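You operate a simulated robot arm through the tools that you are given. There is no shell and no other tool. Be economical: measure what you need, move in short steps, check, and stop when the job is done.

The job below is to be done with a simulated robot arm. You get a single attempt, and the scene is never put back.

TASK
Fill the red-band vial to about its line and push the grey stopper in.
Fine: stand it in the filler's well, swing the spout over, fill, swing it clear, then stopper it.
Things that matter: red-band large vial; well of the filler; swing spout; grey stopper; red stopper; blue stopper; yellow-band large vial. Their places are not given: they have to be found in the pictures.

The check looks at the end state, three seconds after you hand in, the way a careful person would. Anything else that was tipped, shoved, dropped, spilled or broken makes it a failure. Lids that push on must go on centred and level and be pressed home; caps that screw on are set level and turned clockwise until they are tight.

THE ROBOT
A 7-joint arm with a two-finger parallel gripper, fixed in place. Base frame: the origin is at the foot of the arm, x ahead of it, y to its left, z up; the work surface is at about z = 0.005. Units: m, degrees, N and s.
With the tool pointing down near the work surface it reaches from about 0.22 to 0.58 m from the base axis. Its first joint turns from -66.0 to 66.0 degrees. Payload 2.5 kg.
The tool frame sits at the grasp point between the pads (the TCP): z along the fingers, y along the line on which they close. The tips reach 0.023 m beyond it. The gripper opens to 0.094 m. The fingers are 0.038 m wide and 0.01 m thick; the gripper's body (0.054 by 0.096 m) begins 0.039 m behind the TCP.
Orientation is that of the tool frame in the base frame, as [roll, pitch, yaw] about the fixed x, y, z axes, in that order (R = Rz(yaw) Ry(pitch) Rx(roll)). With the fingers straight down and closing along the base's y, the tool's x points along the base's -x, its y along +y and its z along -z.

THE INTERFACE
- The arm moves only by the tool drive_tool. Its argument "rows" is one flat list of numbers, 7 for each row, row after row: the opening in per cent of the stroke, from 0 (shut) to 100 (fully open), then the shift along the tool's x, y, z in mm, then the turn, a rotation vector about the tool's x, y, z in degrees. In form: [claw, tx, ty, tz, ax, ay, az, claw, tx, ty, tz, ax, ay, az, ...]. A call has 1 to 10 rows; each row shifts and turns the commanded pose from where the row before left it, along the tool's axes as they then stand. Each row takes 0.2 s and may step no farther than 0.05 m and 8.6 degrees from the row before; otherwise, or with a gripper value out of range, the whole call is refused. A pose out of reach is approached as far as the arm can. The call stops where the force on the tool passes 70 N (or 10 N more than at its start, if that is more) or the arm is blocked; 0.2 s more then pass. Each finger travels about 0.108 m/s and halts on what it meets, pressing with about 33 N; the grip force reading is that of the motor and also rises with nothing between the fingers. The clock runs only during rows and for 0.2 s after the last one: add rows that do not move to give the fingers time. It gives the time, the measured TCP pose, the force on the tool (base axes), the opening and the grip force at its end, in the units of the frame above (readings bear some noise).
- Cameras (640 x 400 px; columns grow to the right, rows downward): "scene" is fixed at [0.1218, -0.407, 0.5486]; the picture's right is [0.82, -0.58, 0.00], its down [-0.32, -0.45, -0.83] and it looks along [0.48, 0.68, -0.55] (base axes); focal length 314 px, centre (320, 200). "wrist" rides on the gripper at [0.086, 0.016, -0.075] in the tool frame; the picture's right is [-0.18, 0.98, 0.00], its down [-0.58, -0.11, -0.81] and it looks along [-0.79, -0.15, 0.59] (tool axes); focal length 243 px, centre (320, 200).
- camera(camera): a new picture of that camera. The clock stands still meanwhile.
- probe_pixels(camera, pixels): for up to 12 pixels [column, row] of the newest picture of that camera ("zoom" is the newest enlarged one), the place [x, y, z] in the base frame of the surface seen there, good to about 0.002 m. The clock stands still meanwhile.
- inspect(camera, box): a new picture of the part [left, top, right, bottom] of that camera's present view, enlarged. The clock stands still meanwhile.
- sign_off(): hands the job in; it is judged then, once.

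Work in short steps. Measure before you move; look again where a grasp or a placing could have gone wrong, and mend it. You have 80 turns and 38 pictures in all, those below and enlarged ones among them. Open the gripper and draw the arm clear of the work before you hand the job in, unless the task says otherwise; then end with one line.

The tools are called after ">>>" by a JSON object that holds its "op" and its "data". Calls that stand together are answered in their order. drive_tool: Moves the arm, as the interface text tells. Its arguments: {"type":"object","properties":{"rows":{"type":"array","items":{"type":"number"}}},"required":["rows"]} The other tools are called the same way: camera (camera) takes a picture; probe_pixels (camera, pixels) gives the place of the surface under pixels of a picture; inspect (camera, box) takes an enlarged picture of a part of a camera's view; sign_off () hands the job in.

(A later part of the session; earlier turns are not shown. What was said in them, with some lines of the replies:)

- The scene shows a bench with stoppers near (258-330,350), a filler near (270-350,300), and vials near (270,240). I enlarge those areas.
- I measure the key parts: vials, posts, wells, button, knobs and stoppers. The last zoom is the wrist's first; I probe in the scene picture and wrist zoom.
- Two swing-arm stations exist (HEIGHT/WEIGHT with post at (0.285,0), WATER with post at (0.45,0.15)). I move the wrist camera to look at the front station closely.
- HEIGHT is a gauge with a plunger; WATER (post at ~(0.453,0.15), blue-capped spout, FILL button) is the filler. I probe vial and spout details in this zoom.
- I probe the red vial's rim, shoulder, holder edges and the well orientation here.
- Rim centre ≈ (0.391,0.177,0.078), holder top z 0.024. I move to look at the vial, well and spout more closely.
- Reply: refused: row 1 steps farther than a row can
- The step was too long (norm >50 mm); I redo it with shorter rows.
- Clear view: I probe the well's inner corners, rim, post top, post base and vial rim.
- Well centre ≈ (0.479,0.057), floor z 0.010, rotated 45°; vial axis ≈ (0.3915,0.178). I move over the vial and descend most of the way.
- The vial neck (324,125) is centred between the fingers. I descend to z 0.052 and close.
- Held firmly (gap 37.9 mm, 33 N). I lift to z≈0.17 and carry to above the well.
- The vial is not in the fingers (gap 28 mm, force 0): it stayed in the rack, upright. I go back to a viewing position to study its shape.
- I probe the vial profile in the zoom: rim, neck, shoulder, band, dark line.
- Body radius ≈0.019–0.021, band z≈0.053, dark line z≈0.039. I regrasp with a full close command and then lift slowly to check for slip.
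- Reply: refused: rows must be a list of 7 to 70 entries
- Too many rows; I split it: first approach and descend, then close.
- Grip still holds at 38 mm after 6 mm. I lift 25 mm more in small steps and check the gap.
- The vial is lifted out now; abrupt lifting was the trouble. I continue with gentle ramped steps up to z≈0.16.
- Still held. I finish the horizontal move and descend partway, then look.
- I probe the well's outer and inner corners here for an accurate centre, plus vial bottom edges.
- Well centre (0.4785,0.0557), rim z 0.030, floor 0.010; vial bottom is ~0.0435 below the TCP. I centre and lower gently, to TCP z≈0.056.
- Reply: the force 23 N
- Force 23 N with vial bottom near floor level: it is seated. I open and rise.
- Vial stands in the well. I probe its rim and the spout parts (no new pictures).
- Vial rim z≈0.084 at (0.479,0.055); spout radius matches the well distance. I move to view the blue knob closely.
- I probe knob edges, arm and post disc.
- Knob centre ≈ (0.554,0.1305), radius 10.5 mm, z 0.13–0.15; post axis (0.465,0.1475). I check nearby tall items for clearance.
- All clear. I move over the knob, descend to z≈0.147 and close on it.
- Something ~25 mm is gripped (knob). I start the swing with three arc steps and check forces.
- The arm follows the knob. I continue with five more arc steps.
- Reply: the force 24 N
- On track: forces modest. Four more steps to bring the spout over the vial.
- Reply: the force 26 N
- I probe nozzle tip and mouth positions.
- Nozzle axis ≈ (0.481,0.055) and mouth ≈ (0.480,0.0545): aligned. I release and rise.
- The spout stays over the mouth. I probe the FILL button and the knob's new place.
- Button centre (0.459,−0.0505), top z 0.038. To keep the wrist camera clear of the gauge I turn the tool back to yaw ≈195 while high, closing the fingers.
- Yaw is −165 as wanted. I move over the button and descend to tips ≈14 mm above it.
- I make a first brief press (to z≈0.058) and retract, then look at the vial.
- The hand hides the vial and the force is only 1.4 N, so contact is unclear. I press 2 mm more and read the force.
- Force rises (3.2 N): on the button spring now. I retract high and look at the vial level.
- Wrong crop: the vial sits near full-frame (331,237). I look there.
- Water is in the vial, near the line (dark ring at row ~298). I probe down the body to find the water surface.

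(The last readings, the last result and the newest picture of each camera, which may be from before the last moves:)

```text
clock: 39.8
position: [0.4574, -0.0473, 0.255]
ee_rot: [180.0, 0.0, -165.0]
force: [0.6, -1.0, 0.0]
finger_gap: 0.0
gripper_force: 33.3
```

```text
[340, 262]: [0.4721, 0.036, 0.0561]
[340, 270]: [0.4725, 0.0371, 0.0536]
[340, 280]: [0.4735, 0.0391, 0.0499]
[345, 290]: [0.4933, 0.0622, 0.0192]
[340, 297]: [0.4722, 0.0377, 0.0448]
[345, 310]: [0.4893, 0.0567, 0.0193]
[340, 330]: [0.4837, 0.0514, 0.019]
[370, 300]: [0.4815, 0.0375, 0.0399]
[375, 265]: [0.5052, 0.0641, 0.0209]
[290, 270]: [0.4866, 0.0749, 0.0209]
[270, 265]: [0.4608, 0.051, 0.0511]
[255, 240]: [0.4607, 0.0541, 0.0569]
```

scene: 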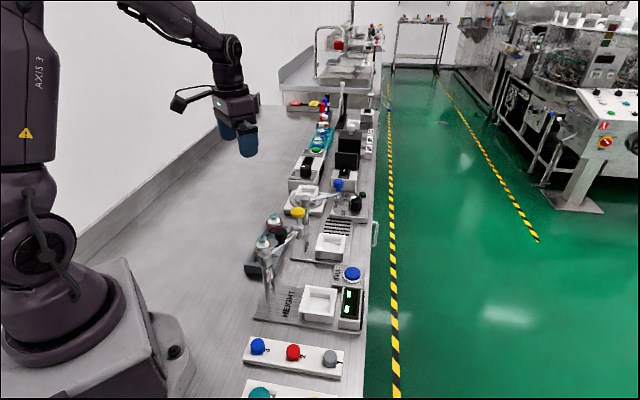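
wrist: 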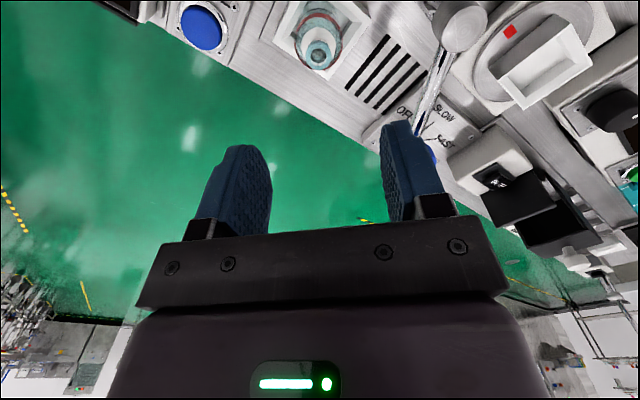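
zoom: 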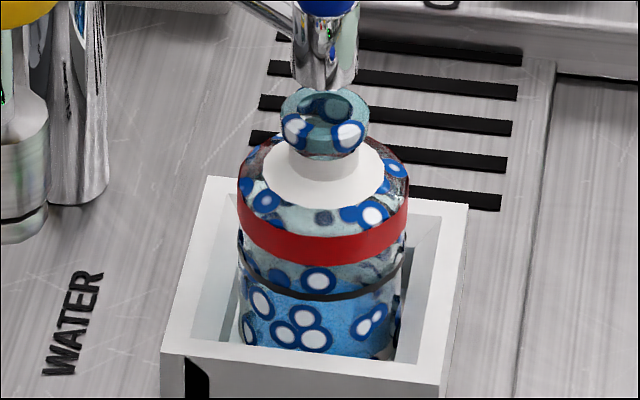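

Depth points inside give the water surface at z≈0.0195; the line is at z≈0.045. I go back down for a timed second press.

>>> {"op": "drive_tool", "data": {"rows": [0, 0, 0, 45, 0, 0, 0, 0, 0, 0, 45, 0, 0, 0, 0, 0, 0, 45, 0, 0, 0, 0, 0, 0, 40, 0, 0, 0, 0, 0, 0, 0, 0, 0, 0]}}

>>> {"op": "drive_tool", "data": {"rows": [0, 0, 0, 14, 0, 0, 0, 0, 0, 0, 11, 0, 0, 0, 0, 0, 0, 0, 0, 0, 0, 0, 0, 0, 0, 0, 0, 0, 0, 0, 0, 0, 0, 0, 0, 0, 0, 0, 0, 0, 0, 0, 0, 0, 0, -25, 0, 0, 0, 0, 0, 0, -45, 0, 0, 0, 0, 0, 0, -45, 0, 0, 0, 0, 0, 0, -45, 0, 0, 0]}}

>>> {"op": "drive_tool", "data": {"rows": [0, 0, 0, -40, 0, 0, 0, 0, 0, 0, 0, 0, 0, 0]}}

>>> {"op": "inspect", "data": {"camera": "scene", "box": [307, 215, 355, 255]}}

>>> {"op": "probe_pixels", "data": {"camera": "zoom", "pixels": [[345, 290], [345, 310], [340, 330], [335, 340], [330, 310], [310, 305], [300, 320], [360, 315], [345, 285], [320, 288], [300, 275], [365, 280]]}}

```text
clock: 41.0
position: [0.4561, -0.0504, 0.077]
ee_rot: [-180.0, -0.1, -165.0]
force: [0.5, 0.5, -0.1]
finger_gap: 0.0
gripper_force: 32.9
```

```text
clock: 43.2
position: [0.4585, -0.0496, 0.2152]
ee_rot: [-180.0, 0.1, -165.1]
force: [0.0, -0.5, 0.4]
finger_gap: 0.0
gripper_force: 33.4
```

```text
clock: 43.8
position: [0.4588, -0.0503, 0.2539]
ee_rot: [-179.9, 0.0, -165.1]
force: [0.0, -1.3, 0.6]
finger_gap: 0.0001
gripper_force: 33.3
```

```text
10.00 times, centred on (331, 235) of scene
```

zoom: 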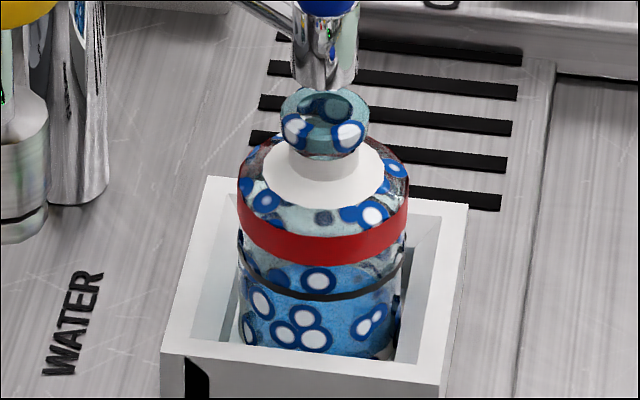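

```text
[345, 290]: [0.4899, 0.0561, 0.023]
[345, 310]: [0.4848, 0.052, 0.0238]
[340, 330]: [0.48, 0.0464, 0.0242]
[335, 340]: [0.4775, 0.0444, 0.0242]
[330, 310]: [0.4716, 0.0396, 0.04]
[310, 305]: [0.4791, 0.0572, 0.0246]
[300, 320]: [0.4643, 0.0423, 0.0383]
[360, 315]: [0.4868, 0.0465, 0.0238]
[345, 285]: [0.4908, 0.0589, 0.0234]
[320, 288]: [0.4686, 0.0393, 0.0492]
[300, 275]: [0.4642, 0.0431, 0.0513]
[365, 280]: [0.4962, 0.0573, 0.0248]
```

Level rose ~4.6 mm in ~1 s (now z≈0.024). I probe the ring line more precisely to plan the remaining time.

>>> {"op": "probe_pixels", "data": {"camera": "zoom", "pixels": [[320, 297], [340, 296], [300, 294], [280, 288], [265, 278], [360, 293], [375, 287], [330, 297], [310, 296], [345, 295]]}}

```text
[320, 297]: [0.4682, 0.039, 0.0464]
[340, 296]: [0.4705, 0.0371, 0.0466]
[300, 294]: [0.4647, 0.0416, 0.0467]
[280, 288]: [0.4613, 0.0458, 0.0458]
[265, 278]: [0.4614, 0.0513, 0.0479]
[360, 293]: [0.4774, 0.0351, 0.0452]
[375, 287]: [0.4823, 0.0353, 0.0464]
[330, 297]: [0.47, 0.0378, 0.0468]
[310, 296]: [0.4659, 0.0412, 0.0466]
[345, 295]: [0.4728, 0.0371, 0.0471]
```

Line z≈0.0465; about 22.5 mm to go at ~4.7 mm/s. I press for ~3.8 s, then measure.

>>> {"op": "drive_tool", "data": {"rows": [0, 0, 0, 45, 0, 0, 0, 0, 0, 0, 45, 0, 0, 0, 0, 0, 0, 45, 0, 0, 0, 0, 0, 0, 40, 0, 0, 0, 0, 0, 0, 0, 0, 0, 0]}}

>>> {"op": "drive_tool", "data": {"rows": [0, 0, 0, 14, 0, 0, 0, 0, 0, 0, 11, 0, 0, 0, 0, 0, 0, 0, 0, 0, 0, 0, 0, 0, 0, 0, 0, 0, 0, 0, 0, 0, 0, 0, 0, 0, 0, 0, 0, 0, 0, 0, 0, 0, 0, 0, 0, 0, 0, 0, 0, 0, 0, 0, 0, 0, 0, 0, 0, 0, 0, 0, 0, 0, 0, 0, 0, 0, 0, 0]}}

>>> {"op": "drive_tool", "data": {"rows": [0, 0, 0, 0, 0, 0, 0, 0, 0, 0, 0, 0, 0, 0, 0, 0, 0, 0, 0, 0, 0, 0, 0, 0, 0, 0, 0, 0, 0, 0, 0, 0, 0, 0, 0, 0, 0, 0, 0, 0, 0, 0, 0, 0, 0, 0, 0, 0, 0, 0, 0, 0, 0, 0, 0, 0]}}

>>> {"op": "drive_tool", "data": {"rows": [0, 0, 0, -25, 0, 0, 0, 0, 0, 0, -45, 0, 0, 0, 0, 0, 0, -45, 0, 0, 0, 0, 0, 0, -45, 0, 0, 0, 0, 0, 0, -40, 0, 0, 0, 0, 0, 0, 0, 0, 0, 0]}}

>>> {"op": "inspect", "data": {"camera": "scene", "box": [307, 215, 355, 255]}}

>>> {"op": "probe_pixels", "data": {"camera": "zoom", "pixels": [[345, 275], [345, 282], [345, 288], [335, 278], [300, 265], [350, 265], [345, 310], [340, 320], [310, 305], [360, 305], [365, 280], [290, 260]]}}

```text
clock: 45.0
position: [0.4595, -0.0517, 0.079]
ee_rot: [180.0, 0.0, -165.0]
force: [-0.1, 0.3, 1.0]
finger_gap: 0.0
gripper_force: 33.1
```

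```text
clock: 47.2
position: [0.4598, -0.0489, 0.0536]
ee_rot: [180.0, 0.0, -165.0]
force: [-0.1, -3.2, 6.5]
finger_gap: 0.0001
gripper_force: 33.1
```

```text
clock: 49.0
position: [0.4589, -0.05, 0.0529]
ee_rot: [180.0, 0.0, -165.2]
force: [0.6, -0.9, 6.6]
finger_gap: 0.0
gripper_force: 33.1
```

```text
clock: 50.4
position: [0.4568, -0.0485, 0.2541]
ee_rot: [-180.0, 0.0, -165.0]
force: [1.4, -0.6, 0.7]
finger_gap: 0.0001
gripper_force: 32.9
```

```text
10.00 times, centred on (331, 235) of scene
```

zoom: 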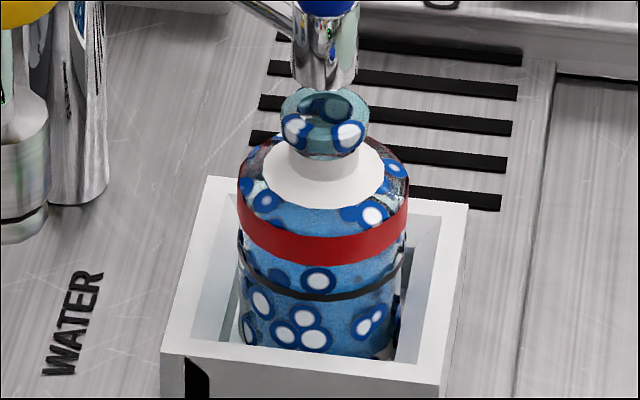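

```text
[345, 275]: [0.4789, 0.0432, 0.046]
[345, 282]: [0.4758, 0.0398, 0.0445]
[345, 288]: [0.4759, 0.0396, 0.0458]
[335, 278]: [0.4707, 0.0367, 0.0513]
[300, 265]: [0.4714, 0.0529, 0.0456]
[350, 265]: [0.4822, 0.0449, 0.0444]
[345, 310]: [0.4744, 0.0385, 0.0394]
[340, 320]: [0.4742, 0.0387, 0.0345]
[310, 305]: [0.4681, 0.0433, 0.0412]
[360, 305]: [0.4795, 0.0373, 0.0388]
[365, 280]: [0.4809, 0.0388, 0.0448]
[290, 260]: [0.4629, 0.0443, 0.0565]
```

Water surface is z≈0.045, line 0.0465: at about the line. Now I turn the tool back to yaw 109.5 to grip the spout knob again.

>>> {"op": "drive_tool", "data": {"rows": [55, 0, 0, 0, 0, 0, 8.55, 55, 0, 0, 0, 0, 0, 8.55, 55, 0, 0, 0, 0, 0, 8.55, 55, 0, 0, 0, 0, 0, 8.55, 55, 0, 0, 0, 0, 0, 8.55, 55, 0, 0, 0, 0, 0, 8.55, 55, 0, 0, 0, 0, 0, 8.55, 55, 0, 0, 0, 0, 0, 8.55, 55, 0, 0, 0, 0, 0, 8.55, 55, 0, 0, 0, 0, 0, 8.55]}}

>>> {"op": "drive_tool", "data": {"rows": [55, 32, 18.3, 0, 0, 0, 0, 55, 32, 18.3, 0, 0, 0, 0, 55, 32, 18.3, 0, 0, 0, 0, 55, 0, 0, 30, 0, 0, 0, 55, 0, 0, 30, 0, 0, 0, 55, 0, 0, 0, 0, 0, 0]}}

```text
clock: 52.6
position: [0.4578, -0.0496, 0.254]
ee_rot: [-180.0, 0.1, 109.2]
force: [-0.5, -0.3, -0.2]
finger_gap: 0.0515
gripper_force: 0.1
```

```text
clock: 54.0
position: [0.4763, 0.061, 0.1927]
ee_rot: [179.9, 0.0, 109.5]
force: [-0.2, 0.1, 0.4]
finger_gap: 0.0516
gripper_force: 0.1
```

Above the knob; small correction, descend 48 mm and close.

>>> {"op": "drive_tool", "data": {"rows": [55, -2.5, 1, 24, 0, 0, 0, 55, 0, 0, 24, 0, 0, 0, 55, 0, 0, 0, 0, 0, 0, 0, 0, 0, 0, 0, 0, 0, 0, 0, 0, 0, 0, 0, 0, 0, 0, 0, 0, 0, 0, 0]}}

```text
clock: 55.4
position: [0.4796, 0.0592, 0.1453]
ee_rot: [179.5, 0.1, 109.5]
force: [32.4, 8.1, -14.1]
finger_gap: 0.0251
gripper_force: 45.6
```

Gripped. Swinging back with reverse arc steps, first four.

>>> {"op": "drive_tool", "data": {"rows": [0, -1.28, 9.2, 0, 0, 0, -5.875, 0, -1.28, 9.2, 0, 0, 0, -5.875, 0, -1.28, 9.2, 0, 0, 0, -5.875, 0, -1.28, 9.2, 0, 0, 0, -5.875]}}

>>> {"op": "drive_tool", "data": {"rows": [0, -1.28, 9.2, 0, 0, 0, -5.875, 0, -1.28, 9.2, 0, 0, 0, -5.875, 0, -1.28, 9.2, 0, 0, 0, -5.875, 0, -1.28, 9.2, 0, 0, 0, -5.875]}}

>>> {"op": "drive_tool", "data": {"rows": [0, -1.28, 9.2, 0, 0, 0, -5.875, 0, -1.28, 9.2, 0, 0, 0, -5.875, 0, -1.28, 9.2, 0, 0, 0, -5.875, 0, -1.28, 9.2, 0, 0, 0, -5.875, 0, 0, 0, 0, 0, 0, 0]}}

```text
clock: 56.4
position: [0.5126, 0.0703, 0.1455]
ee_rot: [-180.0, -0.1, 133.0]
force: [-1.7, -1.6, 6.7]
finger_gap: 0.0251
gripper_force: 44.7
```

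```text
clock: 57.4
position: [0.5397, 0.0954, 0.1457]
ee_rot: [-180.0, 0.0, 156.6]
force: [-4.7, -0.6, 0.2]
finger_gap: 0.0253
gripper_force: 45.7
```

```text
clock: 58.6
position: [0.5552, 0.128, 0.1451]
ee_rot: [-179.9, 0.1, -180.0]
force: [13.9, -6.5, -24.1]
finger_gap: 0.0257
gripper_force: 44.7
```

Spout is back at its start place. I release, rise, and probe the grey stopper and its rack in the scene picture.

>>> {"op": "drive_tool", "data": {"rows": [40, 0, 0, 0, 0, 0, 0, 55, 0, 0, 0, 0, 0, 0, 55, 0, 0, 0, 0, 0, 0, 55, 0, 0, -20, 0, 0, 0, 55, 0, 0, -40, 0, 0, 0, 55, 0, 0, -45, 0, 0, 0, 55, 0, 0, 0, 0, 0, 0]}}

>>> {"op": "probe_pixels", "data": {"camera": "scene", "pixels": [[324, 354], [330, 351], [336, 354], [330, 354], [330, 358], [330, 362], [330, 366], [318, 352], [343, 360], [335, 368], [325, 365], [293, 346]]}}

```text
clock: 60.2
position: [0.5535, 0.1291, 0.2517]
ee_rot: [180.0, -0.1, -180.0]
force: [-0.5, 0.8, 0.5]
finger_gap: 0.0516
gripper_force: 0.0
```

```text
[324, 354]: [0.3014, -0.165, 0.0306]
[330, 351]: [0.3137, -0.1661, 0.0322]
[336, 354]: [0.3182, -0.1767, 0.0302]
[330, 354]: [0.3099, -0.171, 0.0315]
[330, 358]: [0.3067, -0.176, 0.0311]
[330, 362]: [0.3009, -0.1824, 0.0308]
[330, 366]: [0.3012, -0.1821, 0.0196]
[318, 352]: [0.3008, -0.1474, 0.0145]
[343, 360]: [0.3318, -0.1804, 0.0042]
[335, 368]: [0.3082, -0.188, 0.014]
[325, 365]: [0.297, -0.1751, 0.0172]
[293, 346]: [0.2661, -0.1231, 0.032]
```

Grey stopper: top z≈0.031, centre ≈(0.309,−0.172), rack top z 0.0145. I travel above it for a wrist view.

>>> {"op": "drive_tool", "data": {"rows": [42, 30.6, -37.6, 0, 0, 0, 0, 42, 30.6, -37.6, 0, 0, 0, 0, 42, 30.6, -37.6, 0, 0, 0, 0, 42, 30.6, -37.6, 0, 0, 0, 0, 42, 30.6, -37.6, 0, 0, 0, 0, 42, 30.6, -37.6, 0, 0, 0, 0, 42, 30.6, -37.6, 0, 0, 0, 0, 42, 30.3, -37.9, 0, 0, 0, 0, 42, 0, 0, 40, 0, 0, 0]}}

>>> {"op": "drive_tool", "data": {"rows": [42, 0, 0, 40, 0, 0, 0, 42, 0, 0, 20, 0, 0, 0, 42, 0, 0, 0, 0, 0, 0]}}

>>> {"op": "inspect", "data": {"camera": "wrist", "box": [240, 0, 400, 120]}}

```text
clock: 62.2
position: [0.3111, -0.1718, 0.2084]
ee_rot: [180.0, 0.0, -179.9]
force: [0.1, 0.3, 0.2]
finger_gap: 0.0395
gripper_force: 0.1
```

```text
clock: 63.0
position: [0.3102, -0.1718, 0.1497]
ee_rot: [-179.9, -0.1, -180.0]
force: [-0.1, -0.7, 0.4]
finger_gap: 0.0394
gripper_force: 0.1
```

```text
3.33 times, centred on (320, 60) of wrist
```

zoom: 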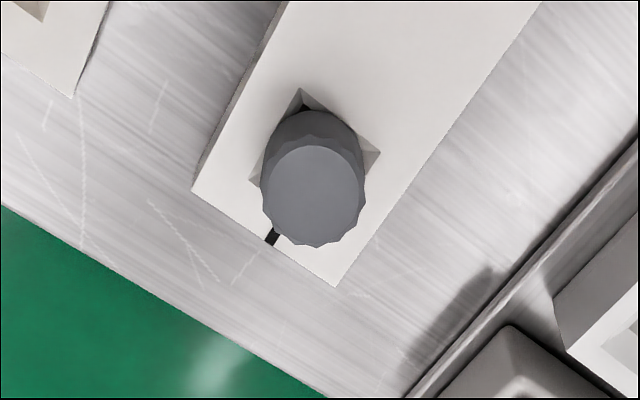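

I probe the stopper's top edge and pocket corners.

>>> {"op": "probe_pixels", "data": {"camera": "zoom", "pixels": [[314, 195], [268, 195], [361, 195], [314, 150], [314, 240], [300, 90], [250, 180], [378, 153], [280, 165], [348, 228]]}}

```text
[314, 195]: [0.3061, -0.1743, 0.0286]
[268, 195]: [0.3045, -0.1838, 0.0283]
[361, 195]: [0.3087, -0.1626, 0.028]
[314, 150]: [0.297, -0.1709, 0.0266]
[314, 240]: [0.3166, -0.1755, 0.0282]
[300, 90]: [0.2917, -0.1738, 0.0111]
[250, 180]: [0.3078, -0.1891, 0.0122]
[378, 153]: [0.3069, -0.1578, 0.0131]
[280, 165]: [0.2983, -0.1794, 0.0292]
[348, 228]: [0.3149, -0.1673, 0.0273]
```

Stopper centre ≈ (0.307,−0.1733), top z≈0.029. I centre, descend to z≈0.041 and close.

>>> {"op": "drive_tool", "data": {"rows": [42, 2.7, -1.5, 35, 0, 0, 0, 42, 0, 0, 35, 0, 0, 0, 42, 0, 0, 28, 0, 0, 0, 42, 0, 0, 10.5, 0, 0, 0, 42, 0, 0, 0, 0, 0, 0, 0, 0, 0, 0, 0, 0, 0, 0, 0, 0, 0, 0, 0, 0, 0, 0, 0, 0, 0, 0, 0]}}

>>> {"op": "drive_tool", "data": {"rows": [0, 0, 0, 0, 0, 0, 0, 0, 0, 0, -3, 0, 0, 0, 0, 0, 0, -4, 0, 0, 0, 0, 0, 0, -5, 0, 0, 0, 0, 0, 0, -7, 0, 0, 0, 0, 0, 0, -10, 0, 0, 0, 0, 0, 0, -12, 0, 0, 0, 0, 0, 0, -12, 0, 0, 0, 0, 0, 0, -12, 0, 0, 0, 0, 0, 0, -10, 0, 0, 0]}}

```text
clock: 64.8
position: [0.3079, -0.1718, 0.0422]
ee_rot: [-180.0, -0.1, 179.9]
force: [0.6, -0.3, -0.3]
finger_gap: 0.0211
gripper_force: 32.7
```

```text
clock: 67.0
position: [0.3076, -0.172, 0.1173]
ee_rot: [180.0, 0.0, -179.9]
force: [-0.1, 0.2, 0.2]
finger_gap: 0.0212
gripper_force: 33.0
```

Held (21 mm). I lift further and carry over toward the vial with gentle steps.

>>> {"op": "drive_tool", "data": {"rows": [0, 0, 0, -8, 0, 0, 0, 0, 0, 0, -14, 0, 0, 0, 0, 0, 0, -20, 0, 0, 0, 0, 0, 0, -20, 0, 0, 0, 0, 0, 0, -20, 0, 0, 0, 0, 0, 0, -18, 0, 0, 0, 0, 0, 0, -12, 0, 0, 0, 0, 0, 0, -8, 0, 0, 0, 0, 0, 0, -3, 0, 0, 0]}}

>>> {"op": "drive_tool", "data": {"rows": [0, -4.8, 6.4, 0, 0, 0, 0, 0, -9.7, 12.7, 0, 0, 0, 0, 0, -14.5, 19.1, 0, 0, 0, 0, 0, -14.5, 19.1, 0, 0, 0, 0, 0, -14.5, 19.1, 0, 0, 0, 0, 0, -14.5, 19.1, 0, 0, 0, 0, 0, -14.5, 19.1, 0, 0, 0, 0, 0, -14.5, 19.1, 0, 0, 0, 0, 0, -9.7, 12.7, 0, 0, 0, 0, 0, -4.8, 6.4, 0, 0, 0, 0]}}

>>> {"op": "drive_tool", "data": {"rows": [0, -4.8, 6.4, 0, 0, 0, 0, 0, -9.7, 12.7, 0, 0, 0, 0, 0, -14.5, 19.1, 0, 0, 0, 0, 0, -14.5, 19.1, 0, 0, 0, 0, 0, -8, 12, 0, 0, 0, 0, 0, -3, 4.5, 0, 0, 0, 0, 0, 0, 0, 0, 0, 0, 0]}}

```text
clock: 69.0
position: [0.3076, -0.1719, 0.2411]
ee_rot: [-179.9, 0.0, -180.0]
force: [0.6, 0.3, 0.0]
finger_gap: 0.0214
gripper_force: 33.1
```

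```text
clock: 71.2
position: [0.4227, -0.0184, 0.2413]
ee_rot: [-179.9, 0.0, 179.9]
force: [0.2, 0.6, 0.0]
finger_gap: 0.0212
gripper_force: 33.2
```

```text
clock: 72.8
position: [0.4784, 0.0537, 0.2409]
ee_rot: [180.0, 0.0, 179.9]
force: [0.0, -0.2, -0.9]
finger_gap: 0.0214
gripper_force: 33.1
```

I descend to z≈0.18 and look with the wrist camera at mouth and held stopper.

>>> {"op": "drive_tool", "data": {"rows": [0, 0, 0, 8, 0, 0, 0, 0, 0, 0, 14, 0, 0, 0, 0, 0, 0, 16, 0, 0, 0, 0, 0, 0, 14, 0, 0, 0, 0, 0, 0, 8, 0, 0, 0, 0, 0, 0, 0, 0, 0, 0]}}

>>> {"op": "inspect", "data": {"camera": "wrist", "box": [260, 50, 388, 180]}}

```text
clock: 74.2
position: [0.4781, 0.0544, 0.1813]
ee_rot: [180.0, 0.0, -180.0]
force: [0.4, 0.3, 0.4]
finger_gap: 0.0214
gripper_force: 32.9
```

```text
3.08 times, centred on (324, 115) of wrist
```

zoom: 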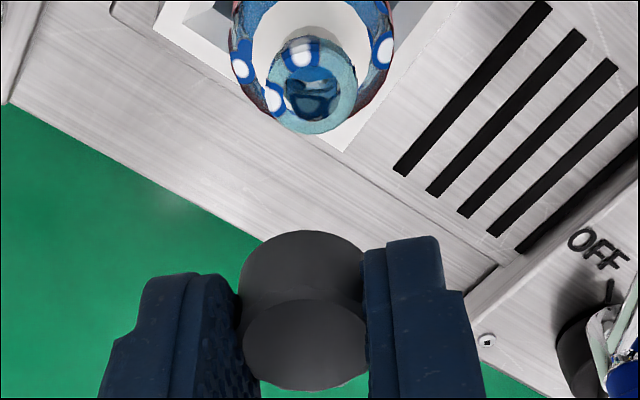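

I probe rim and stopper edges.

>>> {"op": "probe_pixels", "data": {"camera": "zoom", "pixels": [[313, 128], [272, 75], [353, 85], [312, 118], [340, 55], [312, 40], [305, 345], [303, 385], [305, 303], [245, 345], [365, 345], [303, 238]]}}

```text
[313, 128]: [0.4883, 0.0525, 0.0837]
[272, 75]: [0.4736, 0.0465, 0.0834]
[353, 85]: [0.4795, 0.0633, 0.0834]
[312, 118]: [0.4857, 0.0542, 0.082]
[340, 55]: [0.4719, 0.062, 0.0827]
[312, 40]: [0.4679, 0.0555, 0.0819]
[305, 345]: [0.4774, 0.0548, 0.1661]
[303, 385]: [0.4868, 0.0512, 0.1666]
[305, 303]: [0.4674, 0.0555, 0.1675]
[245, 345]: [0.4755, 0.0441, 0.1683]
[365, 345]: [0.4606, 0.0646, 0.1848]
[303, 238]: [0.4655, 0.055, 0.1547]
```

Mouth centre ≈(0.478,0.0545), stopper ≈(0.4772,0.0545). I shift 0.7 mm in +x and lower to z≈0.131, then check force.

>>> {"op": "drive_tool", "data": {"rows": [0, -0.7, 0, 6, 0, 0, 0, 0, 0, 0, 12, 0, 0, 0, 0, 0, 0, 12, 0, 0, 0, 0, 0, 0, 10, 0, 0, 0, 0, 0, 0, 6, 0, 0, 0, 0, 0, 0, 4, 0, 0, 0, 0, 0, 0, 0, 0, 0, 0]}}

>>> {"op": "drive_tool", "data": {"rows": [0, 0, 0, 3, 0, 0, 0, 0, 0, 0, 3, 0, 0, 0, 0, 0, 0, 0, 0, 0, 0]}}

```text
clock: 75.8
position: [0.4786, 0.0548, 0.1309]
ee_rot: [180.0, 0.0, -180.0]
force: [0.3, -0.7, -1.3]
finger_gap: 0.0213
gripper_force: 32.7
```

```text
clock: 76.6
position: [0.4789, 0.0536, 0.1252]
ee_rot: [180.0, 0.0, -180.0]
force: [0.1, 0.2, -0.6]
finger_gap: 0.0214
gripper_force: 33.0
```

No contact yet; I go on in small steps.

>>> {"op": "drive_tool", "data": {"rows": [0, 0, 0, 3, 0, 0, 0, 0, 0, 0, 2, 0, 0, 0, 0, 0, 0, 0, 0, 0, 0]}}

>>> {"op": "drive_tool", "data": {"rows": [0, 0, 0, 2, 0, 0, 0, 0, 0, 0, 2, 0, 0, 0, 0, 0, 0, 0, 0, 0, 0]}}

>>> {"op": "drive_tool", "data": {"rows": [0, 0, 0, 2, 0, 0, 0, 0, 0, 0, 1, 0, 0, 0, 0, 0, 0, 0, 0, 0, 0]}}

```text
clock: 77.4
position: [0.4794, 0.0549, 0.1203]
ee_rot: [-180.0, 0.0, 179.9]
force: [0.9, 0.7, -0.8]
finger_gap: 0.021
gripper_force: 33.4
```

```text
clock: 78.2
position: [0.4785, 0.0531, 0.1148]
ee_rot: [-180.0, 0.0, -180.0]
force: [0.3, 0.2, -1.1]
finger_gap: 0.0214
gripper_force: 33.1
```

```text
clock: 79.0
position: [0.4806, 0.0547, 0.1141]
ee_rot: [-179.9, 0.2, -179.9]
force: [1.2, 1.6, 5.0]
finger_gap: 0.0213
gripper_force: 32.9
```

Contact (5 N) at z≈0.114. I push on gradually.

>>> {"op": "drive_tool", "data": {"rows": [0, 0, 0, 1, 0, 0, 0, 0, 0, 0, 1, 0, 0, 0, 0, 0, 0, 0, 0, 0, 0]}}

>>> {"op": "drive_tool", "data": {"rows": [0, 0, 0, 1, 0, 0, 0, 0, 0, 0, 1, 0, 0, 0, 0, 0, 0, 0, 0, 0, 0]}}

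```text
clock: 79.8
position: [0.479, 0.0538, 0.1113]
ee_rot: [179.8, 0.3, -179.8]
force: [0.8, 3.2, 24.1]
finger_gap: 0.0212
gripper_force: 33.0
```

```text
clock: 80.6
position: [0.4802, 0.0541, 0.1112]
ee_rot: [179.9, 0.4, -179.9]
force: [-0.5, 4.2, 37.4]
finger_gap: 0.0213
gripper_force: 33.4
```

Force rises to 37 N with ~3 mm travel. I push a bit more.

>>> {"op": "drive_tool", "data": {"rows": [0, 0, 0, 1, 0, 0, 0, 0, 0, 0, 1, 0, 0, 0, 0, 0, 0, 0, 0, 0, 0]}}

```text
clock: 81.4
position: [0.4818, 0.054, 0.1119]
ee_rot: [179.8, 0.6, 180.0]
force: [-5.2, 2.8, 46.4]
finger_gap: 0.0214
gripper_force: 33.5
```

Travel stopped at z≈0.1115 with 46 N: likely home. I relieve the force, release, rise and inspect.

>>> {"op": "drive_tool", "data": {"rows": [0, 0, 0, -3.5, 0, 0, 0, 0, 0, 0, 0, 0, 0, 0, 25, 0, 0, 0, 0, 0, 0, 40, 0, 0, 0, 0, 0, 0, 40, 0, 0, 0, 0, 0, 0, 40, 0, 0, -15, 0, 0, 0, 40, 0, 0, -35, 0, 0, 0, 40, 0, 0, -45, 0, 0, 0, 40, 0, 0, -40, 0, 0, 0, 40, 0, 0, 0, 0, 0, 0]}}

>>> {"op": "inspect", "data": {"camera": "scene", "box": [307, 210, 355, 250]}}

```text
clock: 83.6
position: [0.4772, 0.0533, 0.245]
ee_rot: [-180.0, 0.0, 180.0]
force: [0.7, -0.2, -0.2]
finger_gap: 0.0376
gripper_force: 0.0
```

```text
10.00 times, centred on (331, 230) of scene
```

zoom: 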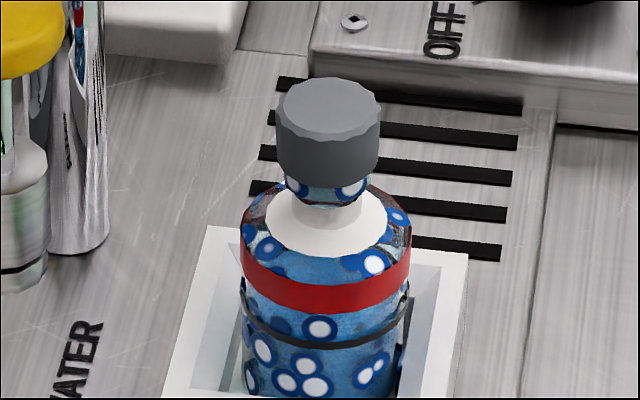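

Stopper sits on the mouth. I probe its top for height, level and centring.

>>> {"op": "probe_pixels", "data": {"camera": "zoom", "pixels": [[328, 105], [285, 105], [372, 105], [328, 85], [328, 128], [328, 140], [328, 160], [328, 178], [326, 195], [300, 90], [355, 125], [290, 190]]}}

```text
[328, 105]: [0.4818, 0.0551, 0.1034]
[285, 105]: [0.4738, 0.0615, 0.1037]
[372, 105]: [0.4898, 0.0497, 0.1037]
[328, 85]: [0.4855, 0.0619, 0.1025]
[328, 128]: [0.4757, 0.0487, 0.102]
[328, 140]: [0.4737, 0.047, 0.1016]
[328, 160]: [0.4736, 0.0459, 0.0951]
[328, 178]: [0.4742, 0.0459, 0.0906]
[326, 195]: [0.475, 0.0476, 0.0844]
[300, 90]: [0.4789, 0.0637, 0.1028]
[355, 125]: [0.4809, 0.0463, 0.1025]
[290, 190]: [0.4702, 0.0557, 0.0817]
```

Level (top z≈0.103 all around) and centred. To be sure it is home I press on its top with closed fingers.

>>> {"op": "drive_tool", "data": {"rows": [0, 0, 0, 20, 0, 0, 0, 0, 0, 0, 40, 0, 0, 0, 0, 0, 0, 35, 0, 0, 0, 0, 0, 0, 18, 0, 0, 0, 0, 0, 0, 3, 0, 0, 0, 0, 0, 0, 0, 0, 0, 0]}}

>>> {"op": "drive_tool", "data": {"rows": [0, 0, 0, 2, 0, 0, 0, 0, 0, 0, 2, 0, 0, 0, 0, 0, 0, 1, 0, 0, 0, 0, 0, 0, 0, 0, 0, 0]}}

```text
clock: 85.0
position: [0.4796, 0.0531, 0.1289]
ee_rot: [180.0, 0.0, 180.0]
force: [0.4, -0.1, 0.4]
finger_gap: 0.0
gripper_force: 33.2
```

```text
clock: 86.0
position: [0.4794, 0.0546, 0.1245]
ee_rot: [179.9, 0.0, -180.0]
force: [-0.6, -0.1, 0.0]
finger_gap: 0.0
gripper_force: 32.4
```

>>> {"op": "drive_tool", "data": {"rows": [0, 0, 0, 1, 0, 0, 0, 0, 0, 0, 1, 0, 0, 0, 0, 0, 0, 0, 0, 0, 0]}}

>>> {"op": "drive_tool", "data": {"rows": [0, 0, 0, 1, 0, 0, 0, 0, 0, 0, 1, 0, 0, 0, 0, 0, 0, 0, 0, 0, 0]}}

```text
clock: 86.8
position: [0.479, 0.0537, 0.1234]
ee_rot: [179.9, 0.1, 180.0]
force: [0.0, 0.7, 4.3]
finger_gap: 0.0
gripper_force: 32.9
```

```text
clock: 87.6
position: [0.4801, 0.0544, 0.1215]
ee_rot: [-179.9, 0.3, -180.0]
force: [-3.6, 0.4, 30.4]
finger_gap: 0.0
gripper_force: 32.8
```

Contact began at z≈0.123 and now 30 N. I press a little more to reach ~55–60 N.

>>> {"op": "drive_tool", "data": {"rows": [0, 0, 0, 1, 0, 0, 0, 0, 0, 0, 1, 0, 0, 0, 0, 0, 0, 0, 0, 0, 0]}}

>>> {"op": "drive_tool", "data": {"rows": [0, 0, 0, 1, 0, 0, 0, 0, 0, 0, 0, 0, 0, 0]}}

```text
clock: 88.4
position: [0.4805, 0.0546, 0.1216]
ee_rot: [179.8, 0.6, -179.9]
force: [-4.9, 1.3, 41.8]
finger_gap: 0.0
gripper_force: 32.9
```

```text
clock: 89.0
position: [0.4811, 0.0541, 0.1213]
ee_rot: [179.9, 0.5, 180.0]
force: [-8.7, -0.1, 47.6]
finger_gap: 0.0
gripper_force: 33.3
```

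It no longer moves as force climbs: home. I lift off, draw the arm clear toward the base and take a last look.

>>> {"op": "drive_tool", "data": {"rows": [0, 0, 0, -6, 0, 0, 0, 0, 0, 0, -20, 0, 0, 0, 0, 0, 0, -45, 0, 0, 0, 30, 0, 0, -45, 0, 0, 0, 50, 0, 0, -45, 0, 0, 0, 50, 30, 30, 0, 0, 0, 0, 50, 30, 30, 0, 0, 0, 0, 50, 30, 30, 0, 0, 0, 0, 50, 30, 30, 0, 0, 0, 0, 50, 0, 0, 0, 0, 0, 0]}}

>>> {"op": "inspect", "data": {"camera": "scene", "box": [300, 180, 364, 260]}}

>>> {"op": "probe_pixels", "data": {"camera": "zoom", "pixels": [[315, 252], [295, 252], [337, 252], [315, 245], [315, 260]]}}

```text
clock: 91.2
position: [0.3569, 0.1733, 0.2779]
ee_rot: [180.0, -0.1, -179.9]
force: [0.4, -0.1, -0.7]
finger_gap: 0.0471
gripper_force: 0.0
```

```text
5.00 times, centred on (332, 220) of scene
```

zoom: 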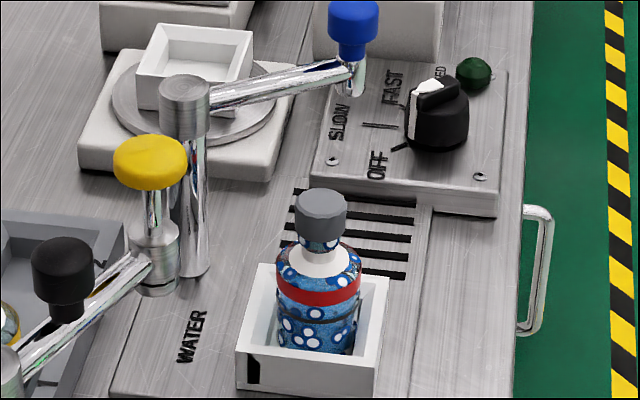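

```text
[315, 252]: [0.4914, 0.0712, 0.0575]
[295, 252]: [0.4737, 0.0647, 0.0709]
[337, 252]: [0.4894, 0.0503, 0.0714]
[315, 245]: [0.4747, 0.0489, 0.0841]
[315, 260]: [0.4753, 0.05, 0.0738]
```

>>> {"op": "probe_pixels", "data": {"camera": "zoom", "pixels": [[320, 202], [302, 203], [340, 203], [322, 194], [320, 211], [320, 230], [320, 238]]}}

```text
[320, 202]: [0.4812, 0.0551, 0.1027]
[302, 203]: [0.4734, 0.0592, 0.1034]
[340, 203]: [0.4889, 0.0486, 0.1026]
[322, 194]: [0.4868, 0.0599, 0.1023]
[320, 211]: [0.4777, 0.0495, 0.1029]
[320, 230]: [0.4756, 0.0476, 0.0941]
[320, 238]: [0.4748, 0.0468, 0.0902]
```

The stopper is level and at the same height after the extra press. The spout is swung clear and the arm is away, so I hand in.

>>> {"op": "sign_off", "data": {}}

```text
The job is handed in.
```

I filled the red-band vial to about its line (water within roughly 1.5 mm below it) and pressed the grey stopper home, level and centred. The vial is in the filler's well with the spout swung back clear; my first lift slipped, but the vial stayed upright in its rack.
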